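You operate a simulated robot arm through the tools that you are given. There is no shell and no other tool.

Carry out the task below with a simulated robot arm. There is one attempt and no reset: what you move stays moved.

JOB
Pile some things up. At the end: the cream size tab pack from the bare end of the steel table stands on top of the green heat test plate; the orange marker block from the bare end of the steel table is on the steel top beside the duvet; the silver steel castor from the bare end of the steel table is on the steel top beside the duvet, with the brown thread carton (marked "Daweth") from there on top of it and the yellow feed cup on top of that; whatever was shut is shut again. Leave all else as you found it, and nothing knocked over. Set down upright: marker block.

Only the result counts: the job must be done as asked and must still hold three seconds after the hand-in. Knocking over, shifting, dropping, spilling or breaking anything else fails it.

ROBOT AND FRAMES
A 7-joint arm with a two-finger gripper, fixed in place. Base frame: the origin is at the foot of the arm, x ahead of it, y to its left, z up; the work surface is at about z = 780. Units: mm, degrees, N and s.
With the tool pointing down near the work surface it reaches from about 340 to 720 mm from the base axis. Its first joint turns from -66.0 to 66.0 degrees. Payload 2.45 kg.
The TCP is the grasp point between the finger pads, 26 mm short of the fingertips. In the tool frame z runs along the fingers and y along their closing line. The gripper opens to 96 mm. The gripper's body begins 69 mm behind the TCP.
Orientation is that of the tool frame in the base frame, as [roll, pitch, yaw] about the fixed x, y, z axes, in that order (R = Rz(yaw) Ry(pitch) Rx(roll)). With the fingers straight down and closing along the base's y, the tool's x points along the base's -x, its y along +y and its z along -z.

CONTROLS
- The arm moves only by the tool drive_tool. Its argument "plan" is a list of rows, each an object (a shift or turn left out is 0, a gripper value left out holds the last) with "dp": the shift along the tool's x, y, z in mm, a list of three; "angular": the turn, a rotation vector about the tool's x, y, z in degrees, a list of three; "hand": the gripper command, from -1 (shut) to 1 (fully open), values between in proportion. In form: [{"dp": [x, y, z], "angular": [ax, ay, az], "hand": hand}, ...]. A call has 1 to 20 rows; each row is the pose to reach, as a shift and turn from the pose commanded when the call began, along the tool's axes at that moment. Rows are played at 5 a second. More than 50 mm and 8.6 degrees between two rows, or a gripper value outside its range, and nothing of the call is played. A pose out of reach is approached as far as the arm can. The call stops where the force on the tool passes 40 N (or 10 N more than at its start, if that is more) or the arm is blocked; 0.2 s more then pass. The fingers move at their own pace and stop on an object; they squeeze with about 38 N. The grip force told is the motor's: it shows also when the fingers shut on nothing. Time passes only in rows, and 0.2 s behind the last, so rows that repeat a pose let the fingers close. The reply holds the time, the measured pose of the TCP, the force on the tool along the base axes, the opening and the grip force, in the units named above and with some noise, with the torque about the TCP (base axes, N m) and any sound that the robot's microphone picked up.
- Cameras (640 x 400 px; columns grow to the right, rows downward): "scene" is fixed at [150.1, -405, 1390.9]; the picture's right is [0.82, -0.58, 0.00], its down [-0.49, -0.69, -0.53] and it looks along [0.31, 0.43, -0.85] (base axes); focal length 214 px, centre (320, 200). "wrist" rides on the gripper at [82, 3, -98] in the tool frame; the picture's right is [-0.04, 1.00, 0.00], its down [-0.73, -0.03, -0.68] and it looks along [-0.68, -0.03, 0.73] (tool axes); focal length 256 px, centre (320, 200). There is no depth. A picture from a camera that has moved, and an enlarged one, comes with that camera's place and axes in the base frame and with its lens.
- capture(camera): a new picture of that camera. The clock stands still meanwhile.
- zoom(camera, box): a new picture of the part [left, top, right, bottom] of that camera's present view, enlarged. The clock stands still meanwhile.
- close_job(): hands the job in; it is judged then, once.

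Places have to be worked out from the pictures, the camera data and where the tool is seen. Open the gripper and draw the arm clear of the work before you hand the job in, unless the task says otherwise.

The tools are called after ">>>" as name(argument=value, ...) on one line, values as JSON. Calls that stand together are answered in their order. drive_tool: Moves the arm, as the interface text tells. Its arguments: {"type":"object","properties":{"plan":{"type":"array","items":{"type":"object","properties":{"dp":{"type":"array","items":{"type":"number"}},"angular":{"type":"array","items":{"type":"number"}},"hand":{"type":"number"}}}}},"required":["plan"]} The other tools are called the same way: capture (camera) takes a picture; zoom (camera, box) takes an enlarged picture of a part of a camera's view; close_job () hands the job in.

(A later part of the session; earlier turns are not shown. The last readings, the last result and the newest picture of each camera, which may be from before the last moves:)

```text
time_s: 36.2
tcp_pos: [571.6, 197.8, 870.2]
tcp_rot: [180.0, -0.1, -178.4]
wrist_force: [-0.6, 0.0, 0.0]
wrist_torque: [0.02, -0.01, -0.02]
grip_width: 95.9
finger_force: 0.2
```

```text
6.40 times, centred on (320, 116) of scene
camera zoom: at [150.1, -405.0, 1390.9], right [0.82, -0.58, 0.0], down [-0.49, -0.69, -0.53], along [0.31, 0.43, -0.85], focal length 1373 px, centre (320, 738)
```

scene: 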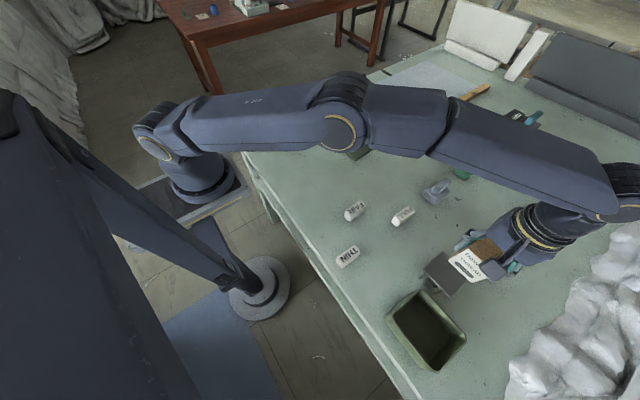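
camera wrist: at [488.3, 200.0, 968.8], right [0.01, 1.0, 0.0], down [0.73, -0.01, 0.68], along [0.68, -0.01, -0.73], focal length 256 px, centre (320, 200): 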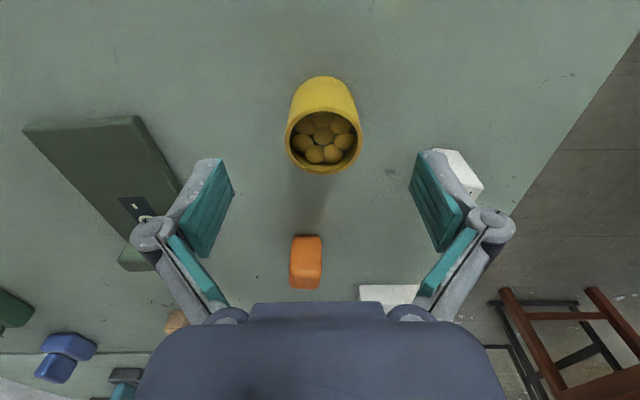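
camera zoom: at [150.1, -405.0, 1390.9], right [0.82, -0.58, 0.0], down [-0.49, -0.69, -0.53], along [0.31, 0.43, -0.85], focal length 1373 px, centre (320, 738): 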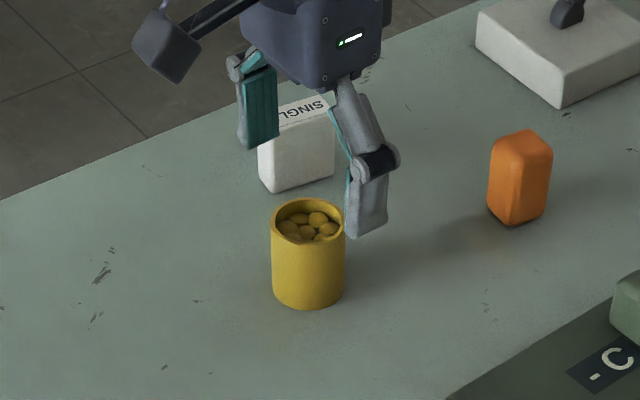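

The cup centre is ~4 mm toward the base and ~2 mm +y. I'll correct, descend to z≈817 around the cup and verify before closing.

>>> drive_tool(plan=[{"dp": [4, 1.7, 10]}, {"dp": [4, 1.7, 25]}, {"dp": [4, 1.7, 40]}, {"dp": [4, 1.7, 52]}, {"dp": [4, 1.7, 52]}])

>>> capture(camera="wrist")

>>> zoom(camera="scene", box=[270, 85, 370, 147])

```text
time_s: 37.4
tcp_pos: [566.7, 201.3, 819.7]
tcp_rot: [180.0, 0.1, -178.4]
wrist_force: [0.0, -0.4, 0.1]
wrist_torque: [0.03, 0.01, -0.01]
grip_width: 95.9
finger_force: 0.0
```

```text
taken
camera wrist: at [483.9, 203.4, 917.2], right [0.01, 1.0, 0.0], down [0.73, -0.01, 0.68], along [0.68, -0.01, -0.73], focal length 256 px, centre (320, 200)
```

wrist: 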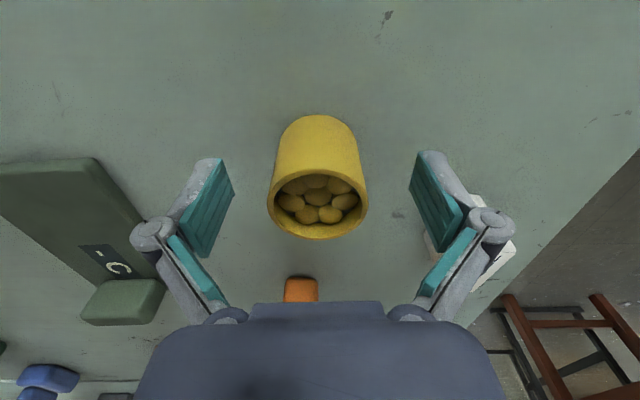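

```text
6.40 times, centred on (320, 116) of scene
camera zoom: at [150.1, -405.0, 1390.9], right [0.82, -0.58, 0.0], down [-0.49, -0.69, -0.53], along [0.31, 0.43, -0.85], focal length 1373 px, centre (320, 738)
```

zoom: 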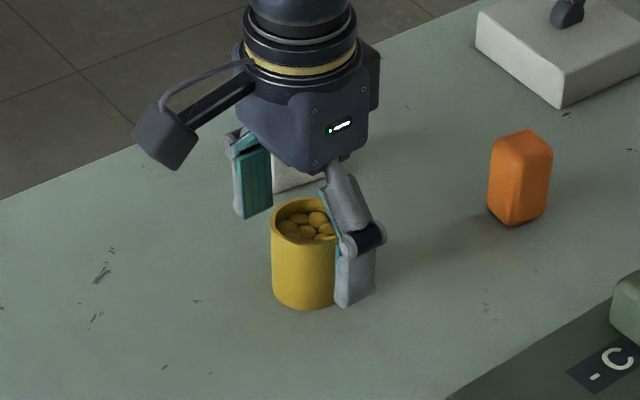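

The cup is centred in the gripper within 1–2 mm. Closing.

>>> drive_tool(plan=[{"dp": [0, -1.3, 1.5], "hand": 1}, {"dp": [0, -1.3, 1.5], "hand": 0.3}, {"dp": [0, -1.3, 1.5], "hand": -0.2}, {"dp": [0, -1.3, 1.5], "hand": -1}, {"dp": [0, -1.3, 1.5], "hand": -1}, {"dp": [0, -1.3, 1.5], "hand": -1}, {"dp": [0, -1.3, 1.5], "hand": -1}])

>>> capture(camera="wrist")

```text
time_s: 39.0
tcp_pos: [566.3, 200.4, 816.6]
tcp_rot: [-179.9, 0.1, -178.4]
wrist_force: [-0.7, 0.3, 1.8]
wrist_torque: [-0.01, -0.02, 0.0]
grip_width: 46.9
finger_force: 37.8
```

```text
taken
camera wrist: at [484.0, 201.9, 915.3], right [0.01, 1.0, 0.0], down [0.73, -0.01, 0.68], along [0.68, -0.01, -0.73], focal length 256 px, centre (320, 200)
```

wrist: 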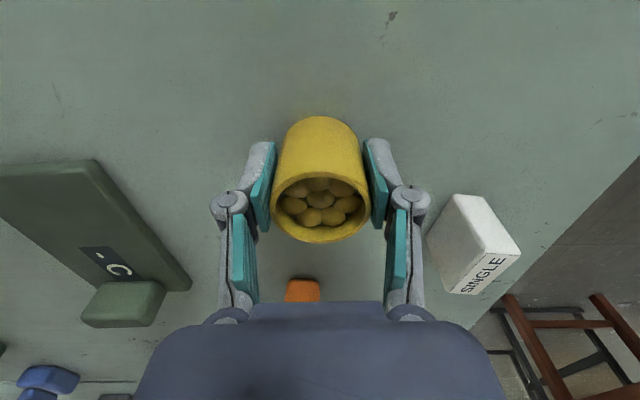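

The cup is gripped at 46.9 mm. Lifting gently to keep its contents in.

>>> drive_tool(plan=[{"dp": [0, 0, -6]}, {"dp": [0, 0, -20]}, {"dp": [0, 0, -42]}, {"dp": [0, 0, -70]}, {"dp": [0, 0, -100]}, {"dp": [0, 0, -130]}, {"dp": [0, 0, -160]}, {"dp": [0, 0, -185]}, {"dp": [0, 0, -203]}, {"dp": [0, 0, -213]}, {"dp": [0, 0, -213]}])

>>> capture(camera="wrist")

```text
time_s: 41.4
tcp_pos: [565.1, 200.6, 1027.6]
tcp_rot: [-180.0, 0.1, -178.5]
wrist_force: [0.7, 0.2, -0.5]
wrist_torque: [0.0, 0.01, 0.01]
grip_width: 46.9
finger_force: 38.0
```

```text
taken
camera wrist: at [483.0, 203.0, 1126.1], right [0.01, 1.0, 0.0], down [0.73, -0.01, 0.68], along [0.68, -0.01, -0.73], focal length 256 px, centre (320, 200)
```

wrist: 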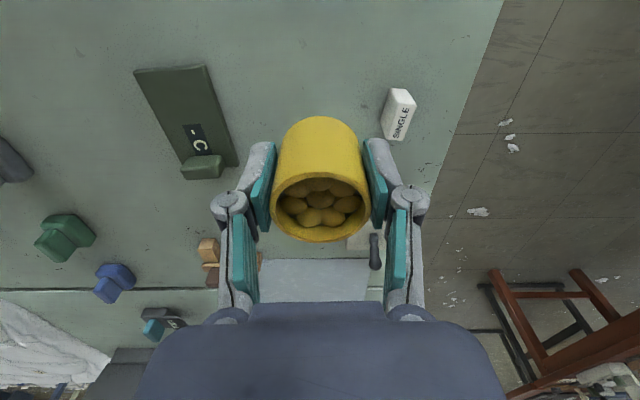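

The cup is held level. Now carrying it smoothly to above the stack.

>>> drive_tool(plan=[{"dp": [1.9, -11.8, 0]}, {"dp": [5.4, -33.6, 0]}, {"dp": [10.1, -63.2, 0]}, {"dp": [15.7, -98.7, 0]}, {"dp": [21.7, -136.2, 0]}, {"dp": [27.7, -173.8, 0]}, {"dp": [33.7, -211.3, 0]}, {"dp": [39.7, -248.8, 0]}, {"dp": [45.6, -286.3, 0]}, {"dp": [51.6, -323.8, 0]}, {"dp": [57.6, -361.4, 0]}, {"dp": [63.6, -398.9, 0]}, {"dp": [69.6, -436.4, 0]}, {"dp": [75.6, -473.9, 0]}, {"dp": [81.5, -511.4, 0]}, {"dp": [87.5, -548.9, 0]}, {"dp": [93.5, -586.5, 0]}, {"dp": [98.8, -620, 0]}, {"dp": [103.1, -646.7, 0]}, {"dp": [105.6, -662.5, 0]}])

>>> drive_tool(plan=[{"dp": [1.9, -9, 0]}, {"dp": [1.9, -11.8, 0]}, {"dp": [1.9, -11.8, 0]}])

>>> capture(camera="wrist")

>>> capture(camera="scene")

```text
time_s: 45.6
tcp_pos: [480.1, -467.3, 1026.9]
tcp_rot: [179.9, 0.0, -178.4]
wrist_force: [0.1, -0.7, -1.3]
wrist_torque: [0.02, -0.02, 0.01]
grip_width: 46.6
finger_force: 37.7
```

```text
time_s: 46.4
tcp_pos: [478.9, -478.6, 1028.7]
tcp_rot: [-180.0, 0.0, -178.3]
wrist_force: [0.3, 0.2, -1.2]
wrist_torque: [-0.02, 0.01, 0.0]
grip_width: 46.2
finger_force: 38.5
```

```text
taken
camera wrist: at [395.8, -476.8, 1126.5], right [0.01, 1.0, 0.0], down [0.73, -0.01, 0.68], along [0.68, -0.01, -0.73], focal length 256 px, centre (320, 200)
```

wrist: 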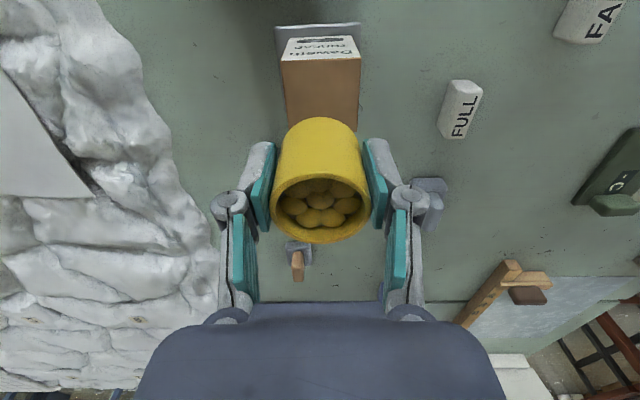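

```text
taken
```

scene: 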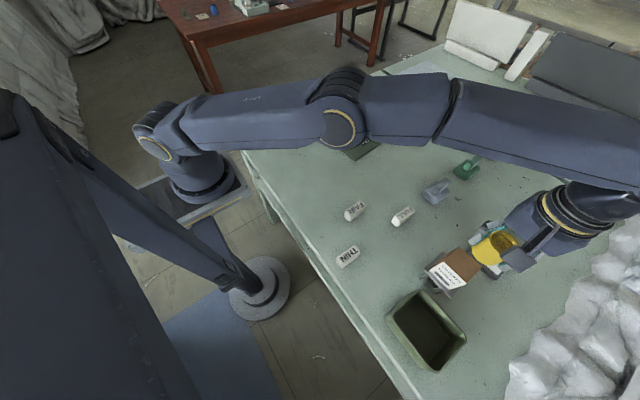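

The carton centre is at about (476, −477); I'll shift by ~2.5 mm and descend to about 8–10 mm above it.

>>> drive_tool(plan=[{"dp": [2.5, 1.6, 10]}, {"dp": [2.5, 1.6, 25]}, {"dp": [2.5, 1.6, 40]}, {"dp": [2.5, 1.6, 52]}, {"dp": [2.5, 1.6, 56]}, {"dp": [2.5, 1.6, 56]}])

>>> capture(camera="wrist")

>>> zoom(camera="scene", box=[410, 210, 530, 285])

```text
time_s: 47.8
tcp_pos: [477.0, -477.8, 972.9]
tcp_rot: [180.0, 0.1, -178.3]
wrist_force: [-0.7, 0.2, -1.6]
wrist_torque: [-0.03, 0.0, -0.05]
grip_width: 46.5
finger_force: 37.2
```

```text
taken
camera wrist: at [394.1, -475.1, 1071.4], right [0.01, 1.0, 0.0], down [0.73, -0.01, 0.68], along [0.68, -0.01, -0.73], focal length 256 px, centre (320, 200)
```

wrist: 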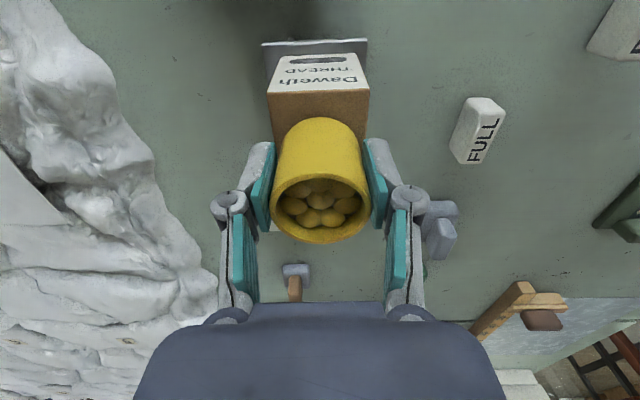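

```text
5.33 times, centred on (470, 248) of scene
camera zoom: at [150.1, -405.0, 1390.9], right [0.82, -0.58, 0.0], down [-0.49, -0.69, -0.53], along [0.31, 0.43, -0.85], focal length 1144 px, centre (-480, -53)
```

zoom: 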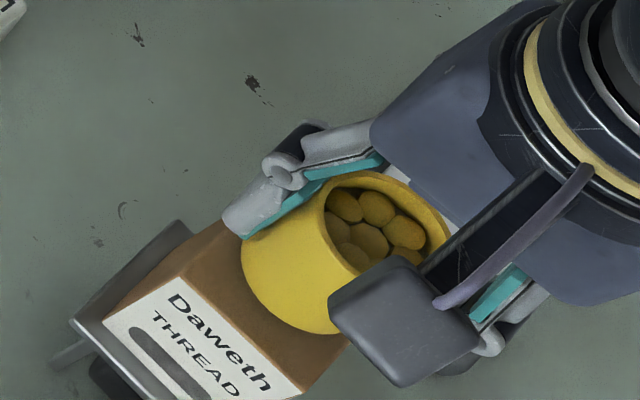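

Aligned within ~1 mm. Lowering slowly toward contact.

>>> drive_tool(plan=[{"dp": [0, 1, 3]}, {"dp": [0, 1, 6]}, {"dp": [0, 1, 8]}, {"dp": [0, 1, 8]}])

>>> zoom(camera="wrist", box=[220, 30, 420, 155])

```text
time_s: 48.8
tcp_pos: [476.0, -474.6, 965.5]
tcp_rot: [-179.9, 0.0, -178.5]
wrist_force: [-0.5, 0.7, 4.5]
wrist_torque: [0.1, 0.04, 0.01]
grip_width: 46.5
finger_force: 37.9
```

```text
3.20 times, centred on (320, 92) of wrist
camera zoom: at [393.7, -473.1, 1064.2], right [0.01, 1.0, 0.0], down [0.73, -0.01, 0.68], along [0.68, -0.01, -0.73], focal length 819 px, centre (320, 544)
```

zoom: 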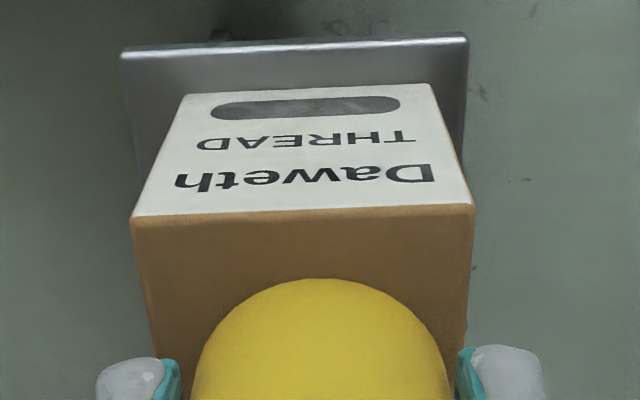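

Contact with a light 4.5 N. The cup is ~3 mm off to +y, so I'll lift 4 mm, shift, and set it down again.

>>> drive_tool(plan=[{"dp": [0, 0, -4]}, {"dp": [0, -2.5, -4]}, {"dp": [0, -2.5, -4]}, {"dp": [0, -2.5, -2]}, {"dp": [0, -2.5, 0]}, {"dp": [0, -2.5, 0]}])

>>> zoom(camera="wrist", box=[220, 30, 420, 155])

```text
time_s: 50.2
tcp_pos: [476.1, -477.7, 966.4]
tcp_rot: [-179.9, 0.1, -178.3]
wrist_force: [-0.6, 2.2, 9.0]
wrist_torque: [0.07, 0.0, -0.01]
grip_width: 46.2
finger_force: 38.1
```

```text
3.20 times, centred on (320, 92) of wrist
camera zoom: at [393.1, -475.9, 1064.1], right [0.01, 1.0, 0.0], down [0.73, -0.01, 0.68], along [0.68, -0.01, -0.73], focal length 819 px, centre (320, 544)
```

zoom: 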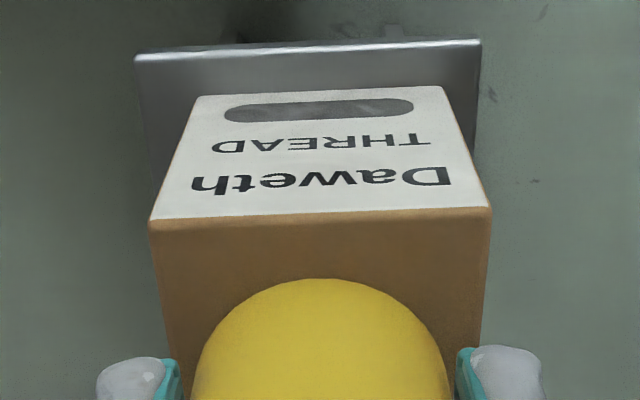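

Now the cup is centred on the carton with ~9 N contact. I'll ease 0.7 mm up and open the fingers, then rise vertically.

>>> drive_tool(plan=[{"dp": [0, 0, -0.7]}, {"dp": [0, 0, -0.7], "hand": 0.1}, {"dp": [0, 0, -0.7], "hand": 0.4}, {"dp": [0, 0, -0.7], "hand": 0.8}, {"dp": [0, 0, -0.7], "hand": 1}, {"dp": [0, 0, -0.7], "hand": 1}, {"dp": [0, 0, -15], "hand": 1}, {"dp": [0, 0, -40], "hand": 1}, {"dp": [0, 0, -80], "hand": 1}, {"dp": [0, 0, -110], "hand": 1}, {"dp": [0, 0, -110], "hand": 1}])

>>> capture(camera="wrist")

>>> zoom(camera="scene", box=[400, 200, 540, 288])

```text
time_s: 52.6
tcp_pos: [475.0, -475.1, 1075.9]
tcp_rot: [-179.9, 0.1, -178.4]
wrist_force: [-0.2, 1.1, 0.6]
wrist_torque: [-0.03, 0.0, -0.01]
grip_width: 96.0
finger_force: 0.1
```

```text
taken
camera wrist: at [393.2, -473.8, 1173.9], right [0.01, 1.0, 0.0], down [0.73, -0.01, 0.68], along [0.68, -0.01, -0.73], focal length 256 px, centre (320, 200)
```

wrist: 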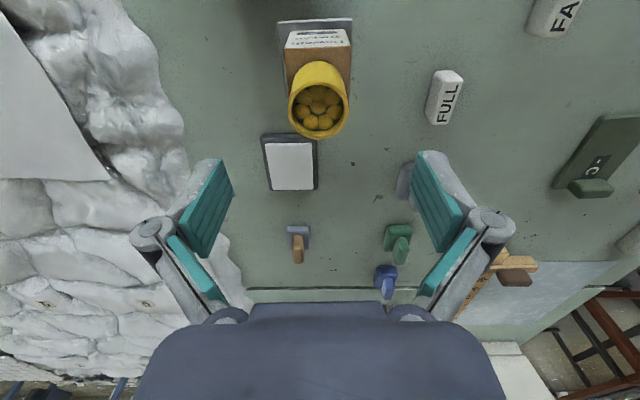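

```text
4.55 times, centred on (470, 244) of scene
camera zoom: at [150.1, -405.0, 1390.9], right [0.82, -0.58, 0.0], down [-0.49, -0.69, -0.53], along [0.31, 0.43, -0.85], focal length 975 px, centre (-362, 0)
```

zoom: 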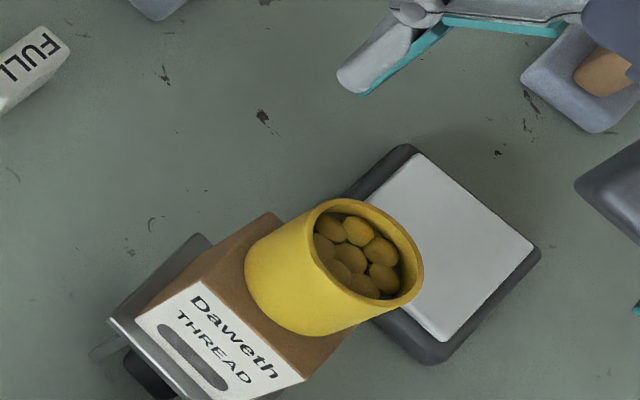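

The stack (castor–carton–cup) stands well. Next, the tab pack near (631, 291); I'll fly there while turning the gripper to match its angle.

>>> drive_tool(plan=[{"dp": [-8.7, 39.8, 0]}, {"dp": [-17.5, 79.5, 0]}, {"dp": [-26.2, 119.3, 0]}, {"dp": [-35, 159.1, 0]}, {"dp": [-43.7, 198.9, 0]}, {"dp": [-52.5, 238.6, 0]}, {"dp": [-61.2, 278.4, 0]}, {"dp": [-69.9, 318.2, 0]}, {"dp": [-78.7, 358, 0]}, {"dp": [-87.4, 397.7, 0], "angular": [0, 0, 2]}, {"dp": [-96.2, 437.5, 0], "angular": [0, 0, 4]}, {"dp": [-104.9, 477.3, 0], "angular": [0, 0, 6]}, {"dp": [-113.6, 517, 0], "angular": [0, 0, 8]}, {"dp": [-122.4, 556.8, 0], "angular": [0, 0, 10]}, {"dp": [-131.1, 596.6, 15], "angular": [0, 0, 12]}, {"dp": [-139.9, 636.4, 30], "angular": [0, 0, 14]}, {"dp": [-148.6, 676, 50], "angular": [0, 0, 14]}, {"dp": [-157.4, 716, 70], "angular": [0, 0, 14]}, {"dp": [-166.1, 755.7, 90], "angular": [0, 0, 14]}, {"dp": [-166.1, 755.7, 90], "angular": [0, 0, 14]}])

>>> capture(camera="wrist")

>>> capture(camera="scene")

```text
time_s: 56.8
tcp_pos: [623.9, 282.7, 990.5]
tcp_rot: [179.9, 0.0, 167.6]
wrist_force: [-0.3, -0.5, 0.0]
wrist_torque: [0.02, 0.02, 0.02]
grip_width: 96.1
finger_force: 0.0
```

```text
taken
camera wrist: at [542.6, 305.0, 1088.9], right [0.25, 0.97, 0.0], down [0.71, -0.19, 0.68], along [0.66, -0.17, -0.73], focal length 256 px, centre (320, 200)
```

wrist: 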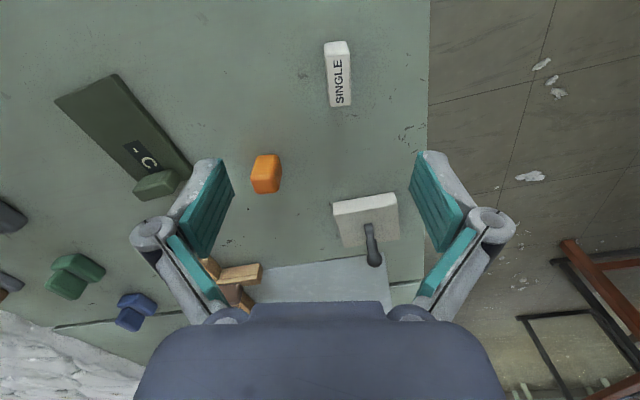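

```text
taken
```

scene: 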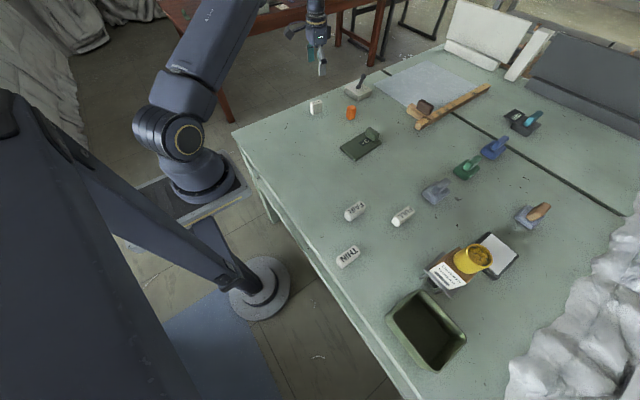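

The pack is ~18 mm to +y and 4 mm forward of the TCP. I'll enlarge it to get its exact angle.

>>> zoom(camera="wrist", box=[270, 25, 400, 125])

>>> zoom(camera="scene", box=[290, 85, 380, 141])

```text
4.00 times, centred on (335, 75) of wrist
camera zoom: at [542.6, 305.0, 1088.9], right [0.25, 0.97, 0.0], down [0.71, -0.19, 0.68], along [0.66, -0.17, -0.73], focal length 1024 px, centre (260, 700)
```

zoom: 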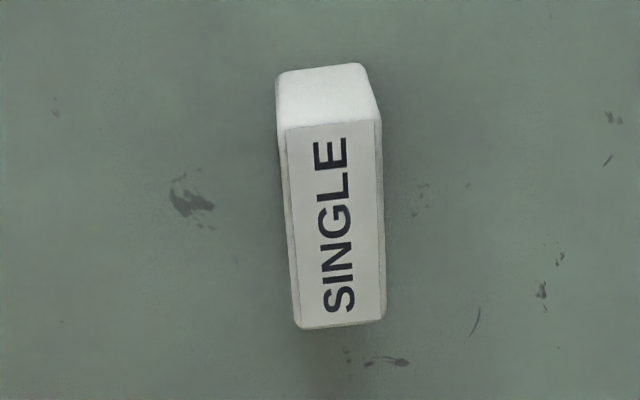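

```text
7.11 times, centred on (335, 113) of scene
camera zoom: at [150.2, -405.0, 1390.9], right [0.82, -0.58, 0.0], down [-0.49, -0.69, -0.53], along [0.31, 0.43, -0.85], focal length 1525 px, centre (213, 819)
```

zoom: 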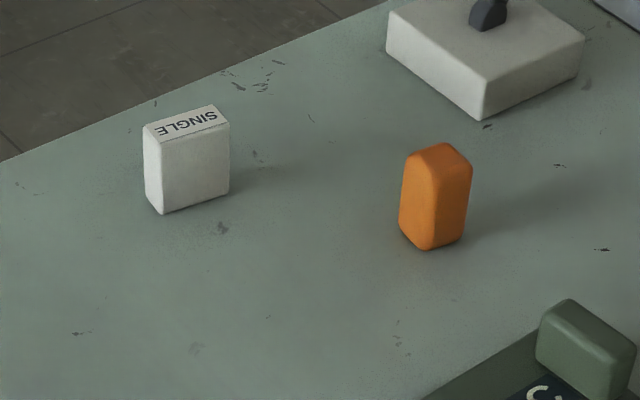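

The pack is at about (631, 298) in base, 46×21 mm, angled −9°. I'll align the gripper and descend part way.

>>> drive_tool(plan=[{"dp": [-4, 17.4, 10], "angular": [0, 0, -3.7]}, {"dp": [-4, 17.4, 40], "angular": [0, 0, -3.7]}, {"dp": [-4, 17.4, 75], "angular": [0, 0, -3.7]}, {"dp": [-4, 17.4, 105], "angular": [0, 0, -3.7]}, {"dp": [-4, 17.4, 105], "angular": [0, 0, -3.7]}])

>>> capture(camera="wrist")

>>> zoom(camera="scene", box=[280, 75, 380, 137])

```text
time_s: 58.0
tcp_pos: [628.2, 299.5, 879.6]
tcp_rot: [-180.0, 0.0, 171.3]
wrist_force: [-0.2, -0.4, -0.1]
wrist_torque: [0.06, 0.02, 0.0]
grip_width: 96.1
finger_force: 0.0
```

```text
taken
camera wrist: at [546.9, 315.8, 977.3], right [0.19, 0.98, 0.0], down [0.72, -0.14, 0.68], along [0.67, -0.13, -0.73], focal length 256 px, centre (320, 200)
```

wrist: 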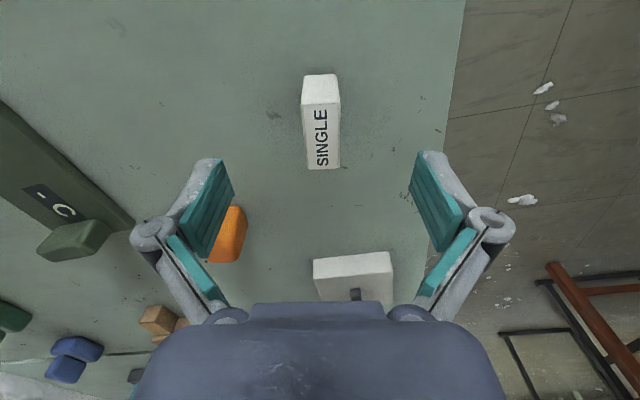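

```text
6.40 times, centred on (330, 106) of scene
camera zoom: at [150.1, -405.0, 1390.9], right [0.82, -0.58, 0.0], down [-0.49, -0.69, -0.53], along [0.31, 0.43, -0.85], focal length 1373 px, centre (256, 802)
```

zoom: 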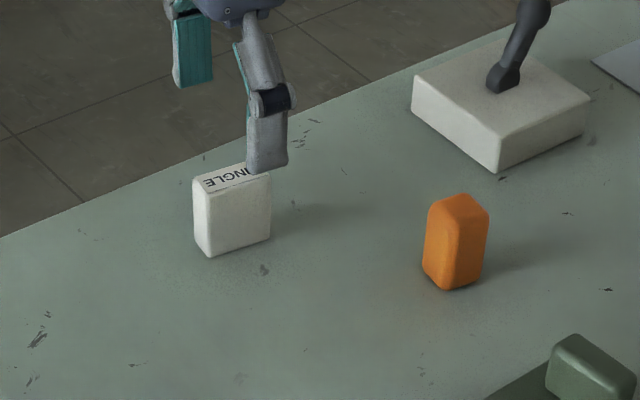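

Aligned (centre within 3 mm). Descending to z≈816 and checking.

>>> drive_tool(plan=[{"dp": [-2.5, 0.7, 20]}, {"dp": [-2.5, 0.7, 40]}, {"dp": [-2.5, 0.7, 55]}, {"dp": [-2.5, 0.7, 63]}, {"dp": [-2.5, 0.7, 63]}])

>>> capture(camera="wrist")

```text
time_s: 59.2
tcp_pos: [630.4, 298.7, 816.1]
tcp_rot: [180.0, 0.1, 171.3]
wrist_force: [0.3, -0.7, -0.4]
wrist_torque: [-0.02, 0.01, 0.01]
grip_width: 96.2
finger_force: 0.1
```

```text
taken
camera wrist: at [549.6, 316.1, 913.8], right [0.19, 0.98, 0.0], down [0.72, -0.14, 0.68], along [0.67, -0.13, -0.73], focal length 256 px, centre (320, 200)
```

wrist: 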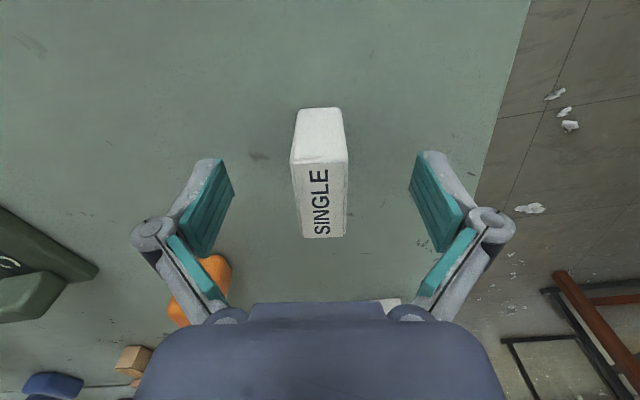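

Centred. Closing on the tab pack.

>>> drive_tool(plan=[{"dp": [0, 0, 0], "hand": 0.4}, {"dp": [0, 0, 0], "hand": -0.2}, {"dp": [0, 0, 0], "hand": -0.6}, {"dp": [0, 0, 0], "hand": -1}, {"dp": [0, 0, 0], "hand": -1}, {"dp": [0, 0, 0], "hand": -1}, {"dp": [0, 0, 0], "hand": -1}])

>>> capture(camera="wrist")

```text
time_s: 60.8
tcp_pos: [629.6, 299.4, 817.2]
tcp_rot: [180.0, 0.0, 171.3]
wrist_force: [0.2, 0.5, 0.9]
wrist_torque: [-0.01, 0.04, 0.0]
grip_width: 22.6
finger_force: 37.8
```

```text
taken
camera wrist: at [549.6, 316.1, 914.1], right [0.19, 0.98, 0.0], down [0.72, -0.14, 0.68], along [0.67, -0.13, -0.73], focal length 256 px, centre (320, 200)
```

wrist: 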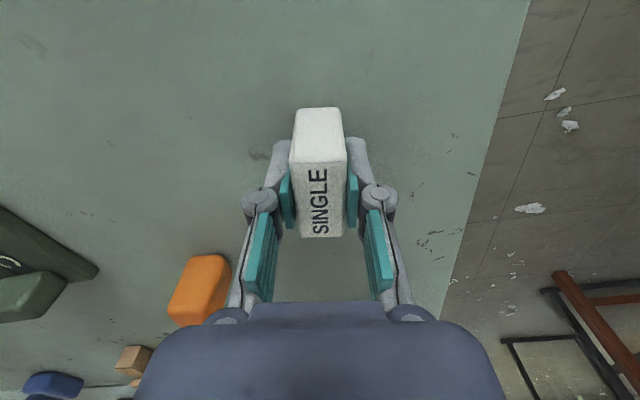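

Gripped at 22.6 mm. Lifting and carrying it toward the heat test plate, turning to match the plate's angle.

>>> drive_tool(plan=[{"dp": [0, 0, -10]}, {"dp": [0, 0, -40]}, {"dp": [0, 0, -80]}, {"dp": [0, 0, -115]}, {"dp": [-4.4, -35.3, -125], "angular": [0, 0, -2]}, {"dp": [-8.9, -70.6, -125], "angular": [0, 0, -4]}, {"dp": [-13.3, -105.9, -125], "angular": [0, 0, -6]}, {"dp": [-17.8, -141.2, -125], "angular": [0, 0, -8]}, {"dp": [-22.2, -176.4, -125], "angular": [0, 0, -10]}, {"dp": [-26.6, -211.7, -125], "angular": [0, 0, -12]}, {"dp": [-31, -247, -125], "angular": [0, 0, -13.7]}, {"dp": [-35.5, -282.3, -125], "angular": [0, 0, -13.7]}, {"dp": [-35.5, -282.3, -125], "angular": [0, 0, -13.7]}])

>>> capture(camera="wrist")

>>> zoom(camera="scene", box=[300, 90, 420, 165])

```text
time_s: 63.6
tcp_pos: [625.0, 13.8, 941.8]
tcp_rot: [179.9, 0.0, -174.9]
wrist_force: [0.5, 0.4, -0.9]
wrist_torque: [-0.01, -0.03, 0.01]
grip_width: 23.0
finger_force: 37.8
```

```text
taken
camera wrist: at [542.9, 10.5, 1039.6], right [-0.05, 1.0, 0.0], down [0.73, 0.04, 0.68], along [0.68, 0.03, -0.73], focal length 256 px, centre (320, 200)
```

wrist: 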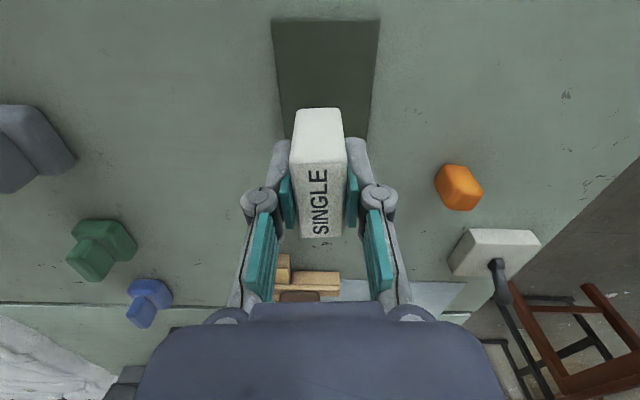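

```text
5.33 times, centred on (360, 128) of scene
camera zoom: at [150.1, -405.0, 1390.9], right [0.82, -0.58, 0.0], down [-0.49, -0.69, -0.53], along [0.31, 0.43, -0.85], focal length 1144 px, centre (107, 587)
```

zoom: 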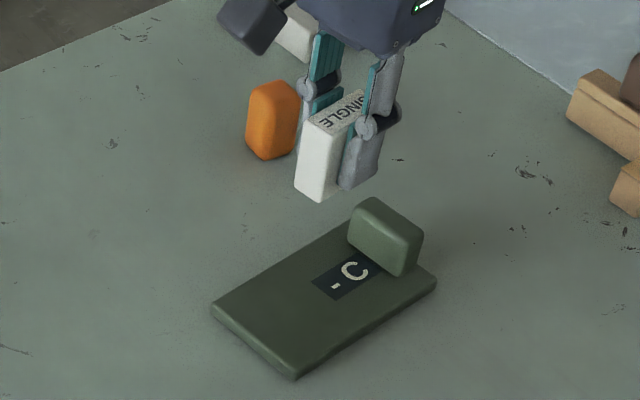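

The plate's near edge is ~47 mm behind the TCP and its width centre ~6 mm to +y; the free flat part is well clear of the green block. Shifting to the middle of the free area and lowering to ~10 mm above it.

>>> drive_tool(plan=[{"dp": [5, 6, 20]}, {"dp": [5, 6, 50]}, {"dp": [5, 6, 75]}, {"dp": [5, 6, 92]}, {"dp": [5, 6, 100]}, {"dp": [5, 6, 100]}])

>>> capture(camera="wrist")

>>> zoom(camera="scene", box=[310, 105, 410, 167])

```text
time_s: 65.0
tcp_pos: [617.8, 18.2, 840.3]
tcp_rot: [-180.0, 0.0, -175.0]
wrist_force: [-0.3, 0.2, 0.3]
wrist_torque: [0.0, -0.01, 0.02]
grip_width: 22.5
finger_force: 37.9
```

```text
taken
camera wrist: at [536.0, 15.4, 938.4], right [-0.05, 1.0, 0.0], down [0.73, 0.04, 0.68], along [0.68, 0.03, -0.73], focal length 256 px, centre (320, 200)
```

wrist: 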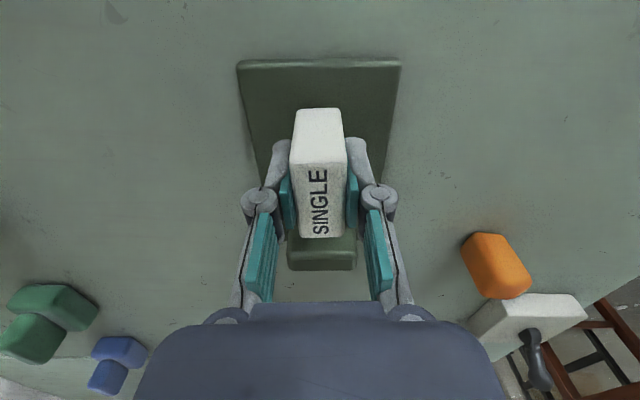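

```text
6.40 times, centred on (360, 136) of scene
camera zoom: at [150.1, -405.0, 1390.9], right [0.82, -0.58, 0.0], down [-0.49, -0.69, -0.53], along [0.31, 0.43, -0.85], focal length 1373 px, centre (64, 610)
```

zoom: 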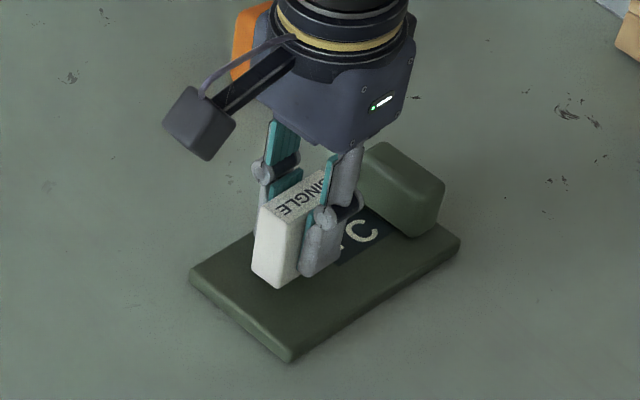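

The pack is over the middle of the free plate area. Lowering slowly to contact.

>>> drive_tool(plan=[{"dp": [0, 0, 4]}, {"dp": [0, 0, 7]}, {"dp": [0, 0, 9]}, {"dp": [0, 0, 9]}])

```text
time_s: 66.0
tcp_pos: [616.1, 19.7, 831.3]
tcp_rot: [-180.0, 0.0, -174.9]
wrist_force: [0.0, -0.7, -0.5]
wrist_torque: [0.0, -0.02, 0.03]
grip_width: 22.8
finger_force: 37.8
```

>>> drive_tool(plan=[{"dp": [0, 0, 1]}, {"dp": [0, 0, 2]}, {"dp": [0, 0, 2]}])

>>> zoom(camera="scene", box=[310, 105, 410, 167])

```text
time_s: 66.8
tcp_pos: [617.9, 19.7, 830.6]
tcp_rot: [-180.0, 0.0, -175.0]
wrist_force: [0.5, -0.2, -0.3]
wrist_torque: [-0.03, 0.02, 0.01]
grip_width: 23.1
finger_force: 38.3
```

```text
6.40 times, centred on (360, 136) of scene
camera zoom: at [150.1, -405.0, 1390.9], right [0.82, -0.58, 0.0], down [-0.49, -0.69, -0.53], along [0.31, 0.43, -0.85], focal length 1373 px, centre (64, 610)
```

zoom: 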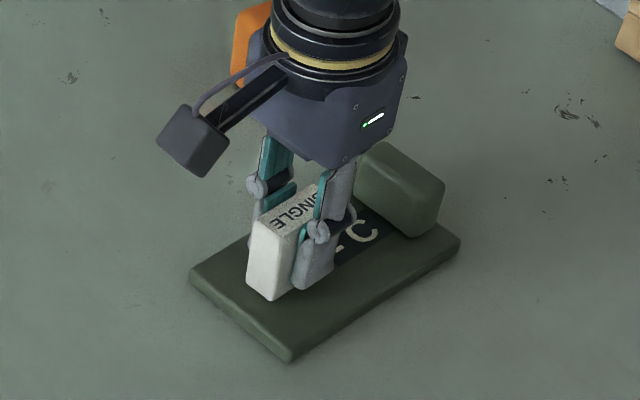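

No contact force yet; continuing down in small steps.

>>> drive_tool(plan=[{"dp": [0, 0, 1.5]}, {"dp": [0, 0, 3]}, {"dp": [0, 0, 3]}])

```text
time_s: 67.6
tcp_pos: [618.9, 19.2, 828.9]
tcp_rot: [180.0, 0.0, -174.9]
wrist_force: [-1.6, 0.9, 9.8]
wrist_torque: [0.04, 0.1, -0.03]
grip_width: 22.9
finger_force: 38.0
```

Contact at ~10 N on the plate. Ease slightly, open, and rise.

>>> drive_tool(plan=[{"dp": [0, 0, -0.8]}, {"dp": [0, 0, -0.8], "hand": -0.3}, {"dp": [0, 0, -0.8], "hand": 0}, {"dp": [0, 0, -0.8], "hand": 0.3}, {"dp": [0, 0, -0.8], "hand": 0.3}, {"dp": [0, 0, -15], "hand": 0.3}, {"dp": [0, 0, -40], "hand": 0.3}, {"dp": [0, 0, -80], "hand": 1}, {"dp": [0, 0, -120], "hand": 1}, {"dp": [0, 0, -120], "hand": 1}])

>>> capture(camera="wrist")

>>> zoom(camera="scene", box=[310, 85, 410, 167])

```text
time_s: 69.8
tcp_pos: [617.8, 21.5, 949.3]
tcp_rot: [180.0, 0.0, -175.0]
wrist_force: [0.0, -0.6, 0.0]
wrist_torque: [0.03, 0.05, -0.02]
grip_width: 96.1
finger_force: 0.0
```

```text
taken
camera wrist: at [535.3, 17.8, 1047.8], right [-0.05, 1.0, 0.0], down [0.73, 0.04, 0.68], along [0.68, 0.03, -0.73], focal length 256 px, centre (320, 200)
```

wrist: 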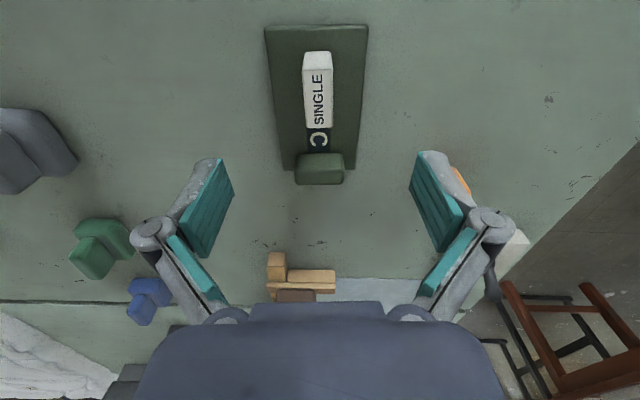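

```text
4.88 times, centred on (360, 126) of scene
camera zoom: at [150.1, -405.0, 1390.9], right [0.82, -0.58, 0.0], down [-0.49, -0.69, -0.53], along [0.31, 0.43, -0.85], focal length 1046 px, centre (125, 561)
```

zoom: 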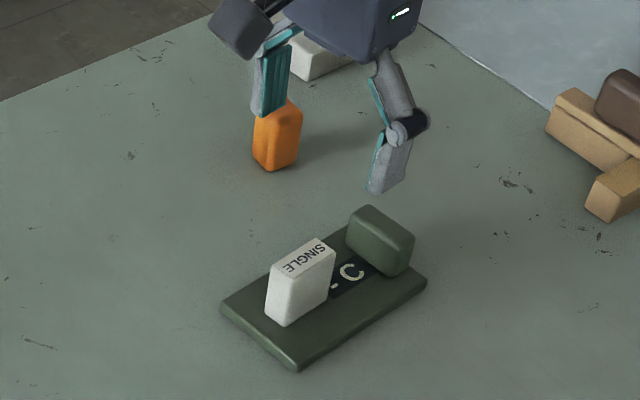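

The tab pack stands on the heat plate. Now the orange marker; I'll move toward it and look at it clearly first.

>>> drive_tool(plan=[{"dp": [-9, 31, 0], "angular": [0, 0, 2]}, {"dp": [-18, 62, 0], "angular": [0, 0, 4]}, {"dp": [-27, 93, 0], "angular": [0, 0, 6]}, {"dp": [-36, 124, 0], "angular": [0, 0, 8]}, {"dp": [-45.5, 153, 0], "angular": [0, 0, 8]}, {"dp": [-45.5, 153, 0], "angular": [0, 0, 8]}])

>>> capture(camera="wrist")

>>> zoom(camera="wrist", box=[260, 60, 380, 150])

>>> zoom(camera="scene", box=[310, 85, 410, 147])

```text
time_s: 71.2
tcp_pos: [650.3, 177.1, 944.6]
tcp_rot: [-180.0, 0.0, 176.9]
wrist_force: [-0.4, -0.9, -0.3]
wrist_torque: [-0.02, -0.05, -0.02]
grip_width: 95.8
finger_force: 0.1
```

```text
taken
camera wrist: at [569.0, 186.0, 1043.0], right [0.09, 1.0, 0.0], down [0.73, -0.07, 0.68], along [0.68, -0.06, -0.73], focal length 256 px, centre (320, 200)
```

wrist: 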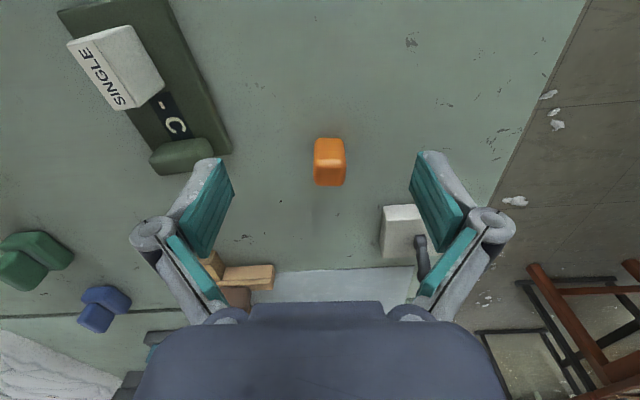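

```text
4.44 times, centred on (320, 105) of wrist
camera zoom: at [569.0, 186.0, 1043.0], right [0.09, 1.0, 0.0], down [0.73, -0.07, 0.68], along [0.68, -0.06, -0.73], focal length 1138 px, centre (320, 622)
```

zoom: 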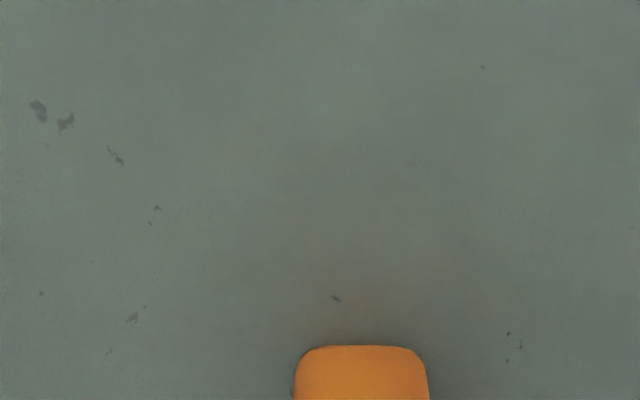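

```text
6.40 times, centred on (360, 116) of scene
camera zoom: at [150.2, -405.0, 1390.9], right [0.82, -0.58, 0.0], down [-0.49, -0.69, -0.53], along [0.31, 0.43, -0.85], focal length 1373 px, centre (64, 738)
```

zoom: 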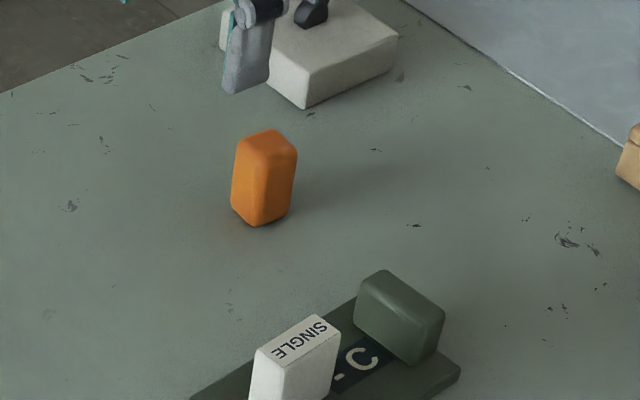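

>>> zoom(camera="wrist", box=[280, 120, 380, 195])

```text
5.33 times, centred on (330, 158) of wrist
camera zoom: at [569.0, 186.0, 1043.0], right [0.09, 1.0, 0.0], down [0.73, -0.07, 0.68], along [0.68, -0.06, -0.73], focal length 1365 px, centre (267, 427)
```

zoom: 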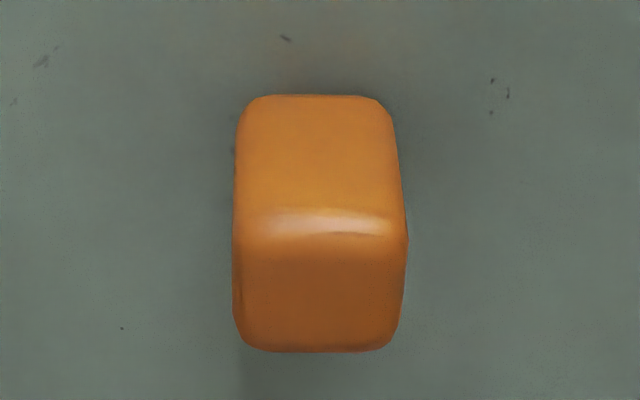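

The marker is about 33×31 mm, centred near (732, 179), turned about −5°, 754 mm from the base — beyond vertical reach, so I'll tilt the tool 20° outward (fingers pointing forward). First align yaw, then tilt.

>>> drive_tool(plan=[{"dp": [0, 0, 0], "angular": [0, 0, 2]}, {"dp": [0, 0, 0], "angular": [0, 0, 2]}])

>>> drive_tool(plan=[{"dp": [0, 0, 0], "angular": [0, -5, 0]}, {"dp": [0, 0, 0], "angular": [0, -10, 0]}, {"dp": [0, 0, 0], "angular": [0, -15, 0]}, {"dp": [0, 0, 0], "angular": [0, -20, 0]}, {"dp": [0, 0, 0], "angular": [0, -20, 0]}])

>>> capture(camera="wrist")

```text
time_s: 71.8
tcp_pos: [649.0, 177.1, 947.1]
tcp_rot: [-179.9, 0.0, 175.0]
wrist_force: [-1.0, 0.4, -0.5]
wrist_torque: [0.0, -0.01, -0.01]
grip_width: 95.8
finger_force: 0.1
```

```text
time_s: 73.0
tcp_pos: [650.5, 175.3, 948.2]
tcp_rot: [179.9, 20.1, 175.0]
wrist_force: [0.2, 0.7, 0.1]
wrist_torque: [-0.01, -0.01, 0.0]
grip_width: 96.0
finger_force: 0.0
```

```text
taken
camera wrist: at [539.3, 189.6, 1012.0], right [0.12, 0.99, 0.01], down [0.45, -0.07, 0.89], along [0.88, -0.1, -0.46], focal length 256 px, centre (320, 200)
```

wrist: 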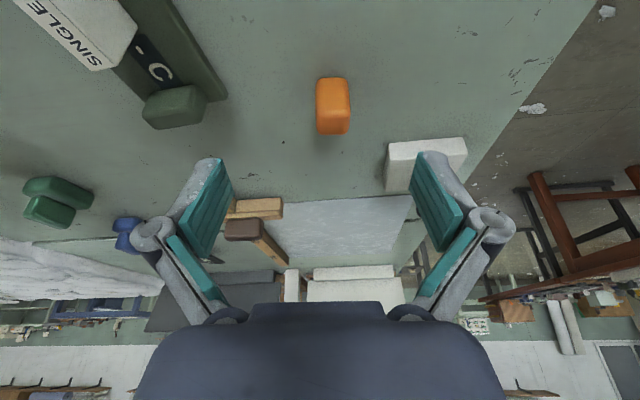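

The tilt is right and the marker is in view, centre ≈ (733, 181). Moving above it at z≈880 with the tilt held.

>>> drive_tool(plan=[{"dp": [-17.8, 4.2, 30.6]}, {"dp": [-35.5, 8.5, 61.3]}, {"dp": [-53.3, 12.7, 91.9]}, {"dp": [-53.3, 12.7, 91.9]}])

>>> capture(camera="wrist")

>>> zoom(camera="scene", box=[310, 75, 410, 137])

```text
time_s: 74.0
tcp_pos: [731.8, 180.8, 879.9]
tcp_rot: [-179.9, 20.0, 175.0]
wrist_force: [-0.2, -0.1, -0.4]
wrist_torque: [-0.03, 0.01, 0.03]
grip_width: 95.9
finger_force: 0.1
```

```text
taken
camera wrist: at [621.6, 194.6, 945.1], right [0.12, 0.99, 0.01], down [0.45, -0.07, 0.89], along [0.88, -0.1, -0.46], focal length 256 px, centre (320, 200)
```

wrist: 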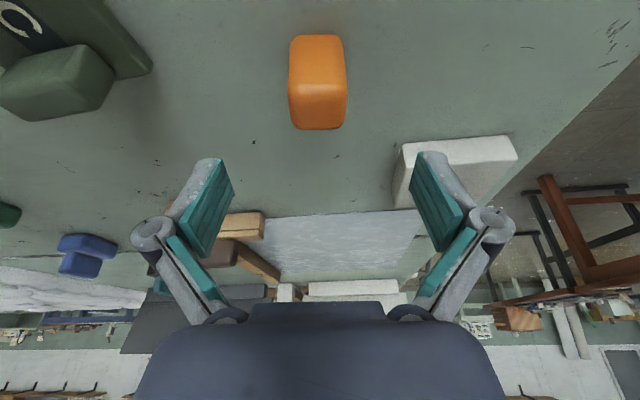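

```text
6.40 times, centred on (360, 106) of scene
camera zoom: at [150.1, -405.0, 1390.9], right [0.82, -0.58, 0.0], down [-0.49, -0.69, -0.53], along [0.31, 0.43, -0.85], focal length 1373 px, centre (64, 802)
```

zoom: 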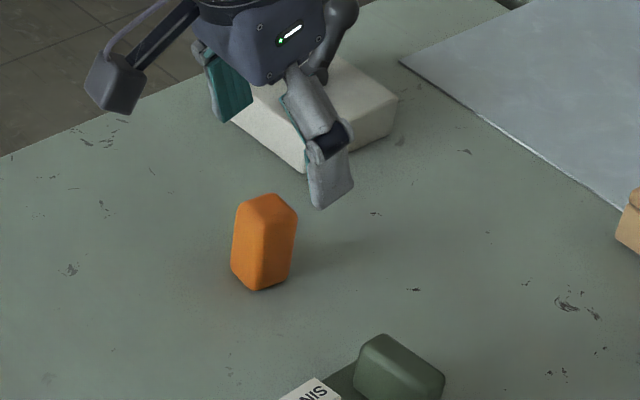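

Positioned directly above the marker (centre ≈ (733, 181)). Descending straight down with the tilt to z≈814.

>>> drive_tool(plan=[{"dp": [7, 0, 20.8]}, {"dp": [14, 0.1, 41.6]}, {"dp": [19, 0.1, 56]}, {"dp": [21.3, 0.1, 62]}, {"dp": [21.3, 0.1, 62]}])

>>> capture(camera="wrist")

>>> zoom(camera="scene", box=[310, 75, 410, 137])

```text
time_s: 75.2
tcp_pos: [732.7, 182.9, 814.5]
tcp_rot: [-180.0, 20.1, 175.0]
wrist_force: [-0.2, -0.2, 1.0]
wrist_torque: [-0.02, -0.02, -0.01]
grip_width: 96.2
finger_force: 0.0
```

```text
taken
camera wrist: at [623.0, 196.1, 878.3], right [0.12, 0.99, 0.01], down [0.45, -0.07, 0.89], along [0.88, -0.1, -0.46], focal length 256 px, centre (320, 200)
```

wrist: 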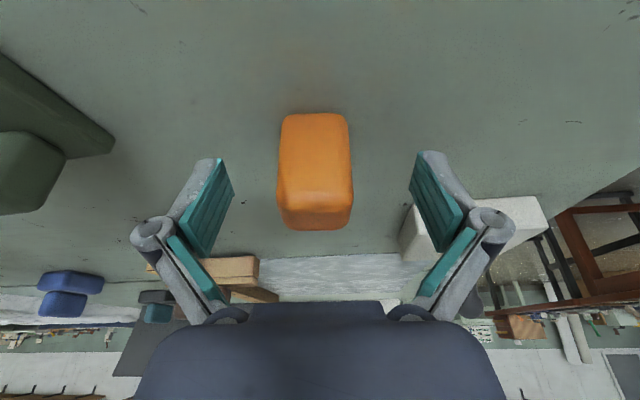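

```text
6.40 times, centred on (360, 106) of scene
camera zoom: at [150.1, -405.0, 1390.9], right [0.82, -0.58, 0.0], down [-0.49, -0.69, -0.53], along [0.31, 0.43, -0.85], focal length 1373 px, centre (64, 802)
```

zoom: 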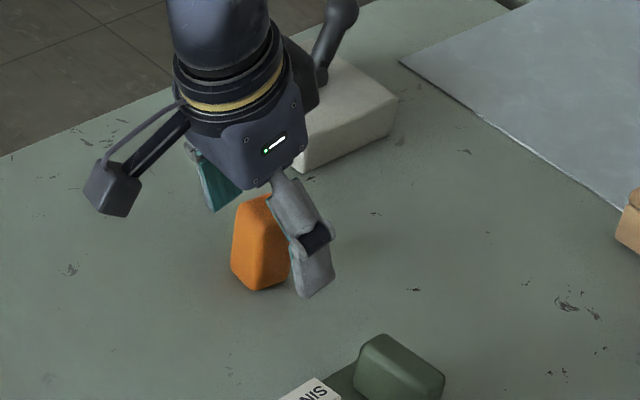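

The marker is ~3 mm to −y of the grip centre; shift and close.

>>> drive_tool(plan=[{"dp": [0, -3, 0], "hand": 1}, {"dp": [0, -3, 0], "hand": 0.4}, {"dp": [0, -3, 0], "hand": 0}, {"dp": [0, -3, 0], "hand": -1}, {"dp": [0, -3, 0], "hand": -1}, {"dp": [0, -3, 0], "hand": -1}, {"dp": [0, -3, 0], "hand": -1}])

>>> capture(camera="wrist")

>>> zoom(camera="scene", box=[310, 75, 410, 137])

```text
time_s: 76.8
tcp_pos: [731.8, 179.2, 814.1]
tcp_rot: [-180.0, 20.1, 174.9]
wrist_force: [-0.3, -0.1, 1.9]
wrist_torque: [0.02, 0.0, 0.01]
grip_width: 33.1
finger_force: 38.3
```

```text
taken
camera wrist: at [622.2, 193.3, 878.7], right [0.12, 0.99, 0.01], down [0.45, -0.07, 0.89], along [0.88, -0.1, -0.46], focal length 256 px, centre (320, 200)
```

wrist: 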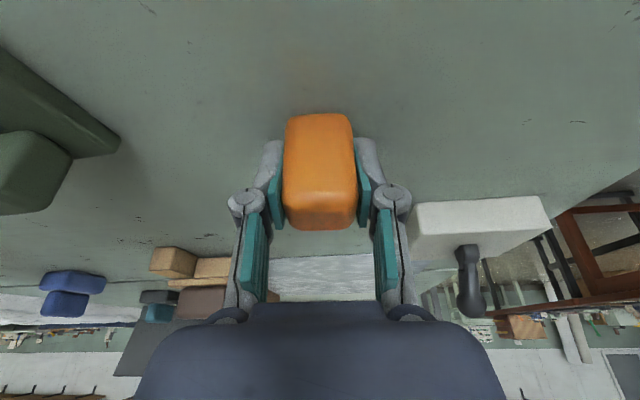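

```text
6.40 times, centred on (360, 106) of scene
camera zoom: at [150.1, -405.0, 1390.9], right [0.82, -0.58, 0.0], down [-0.49, -0.69, -0.53], along [0.31, 0.43, -0.85], focal length 1373 px, centre (64, 802)
```

zoom: 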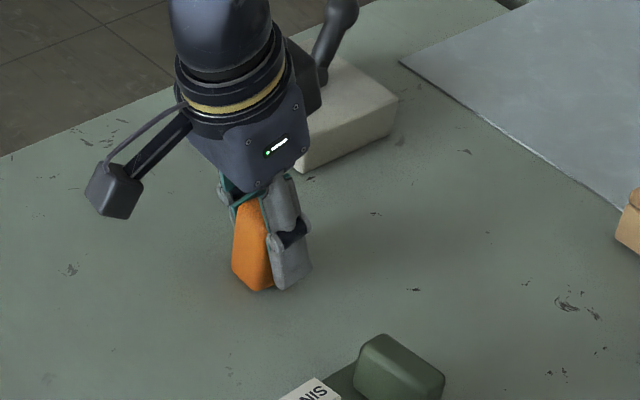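

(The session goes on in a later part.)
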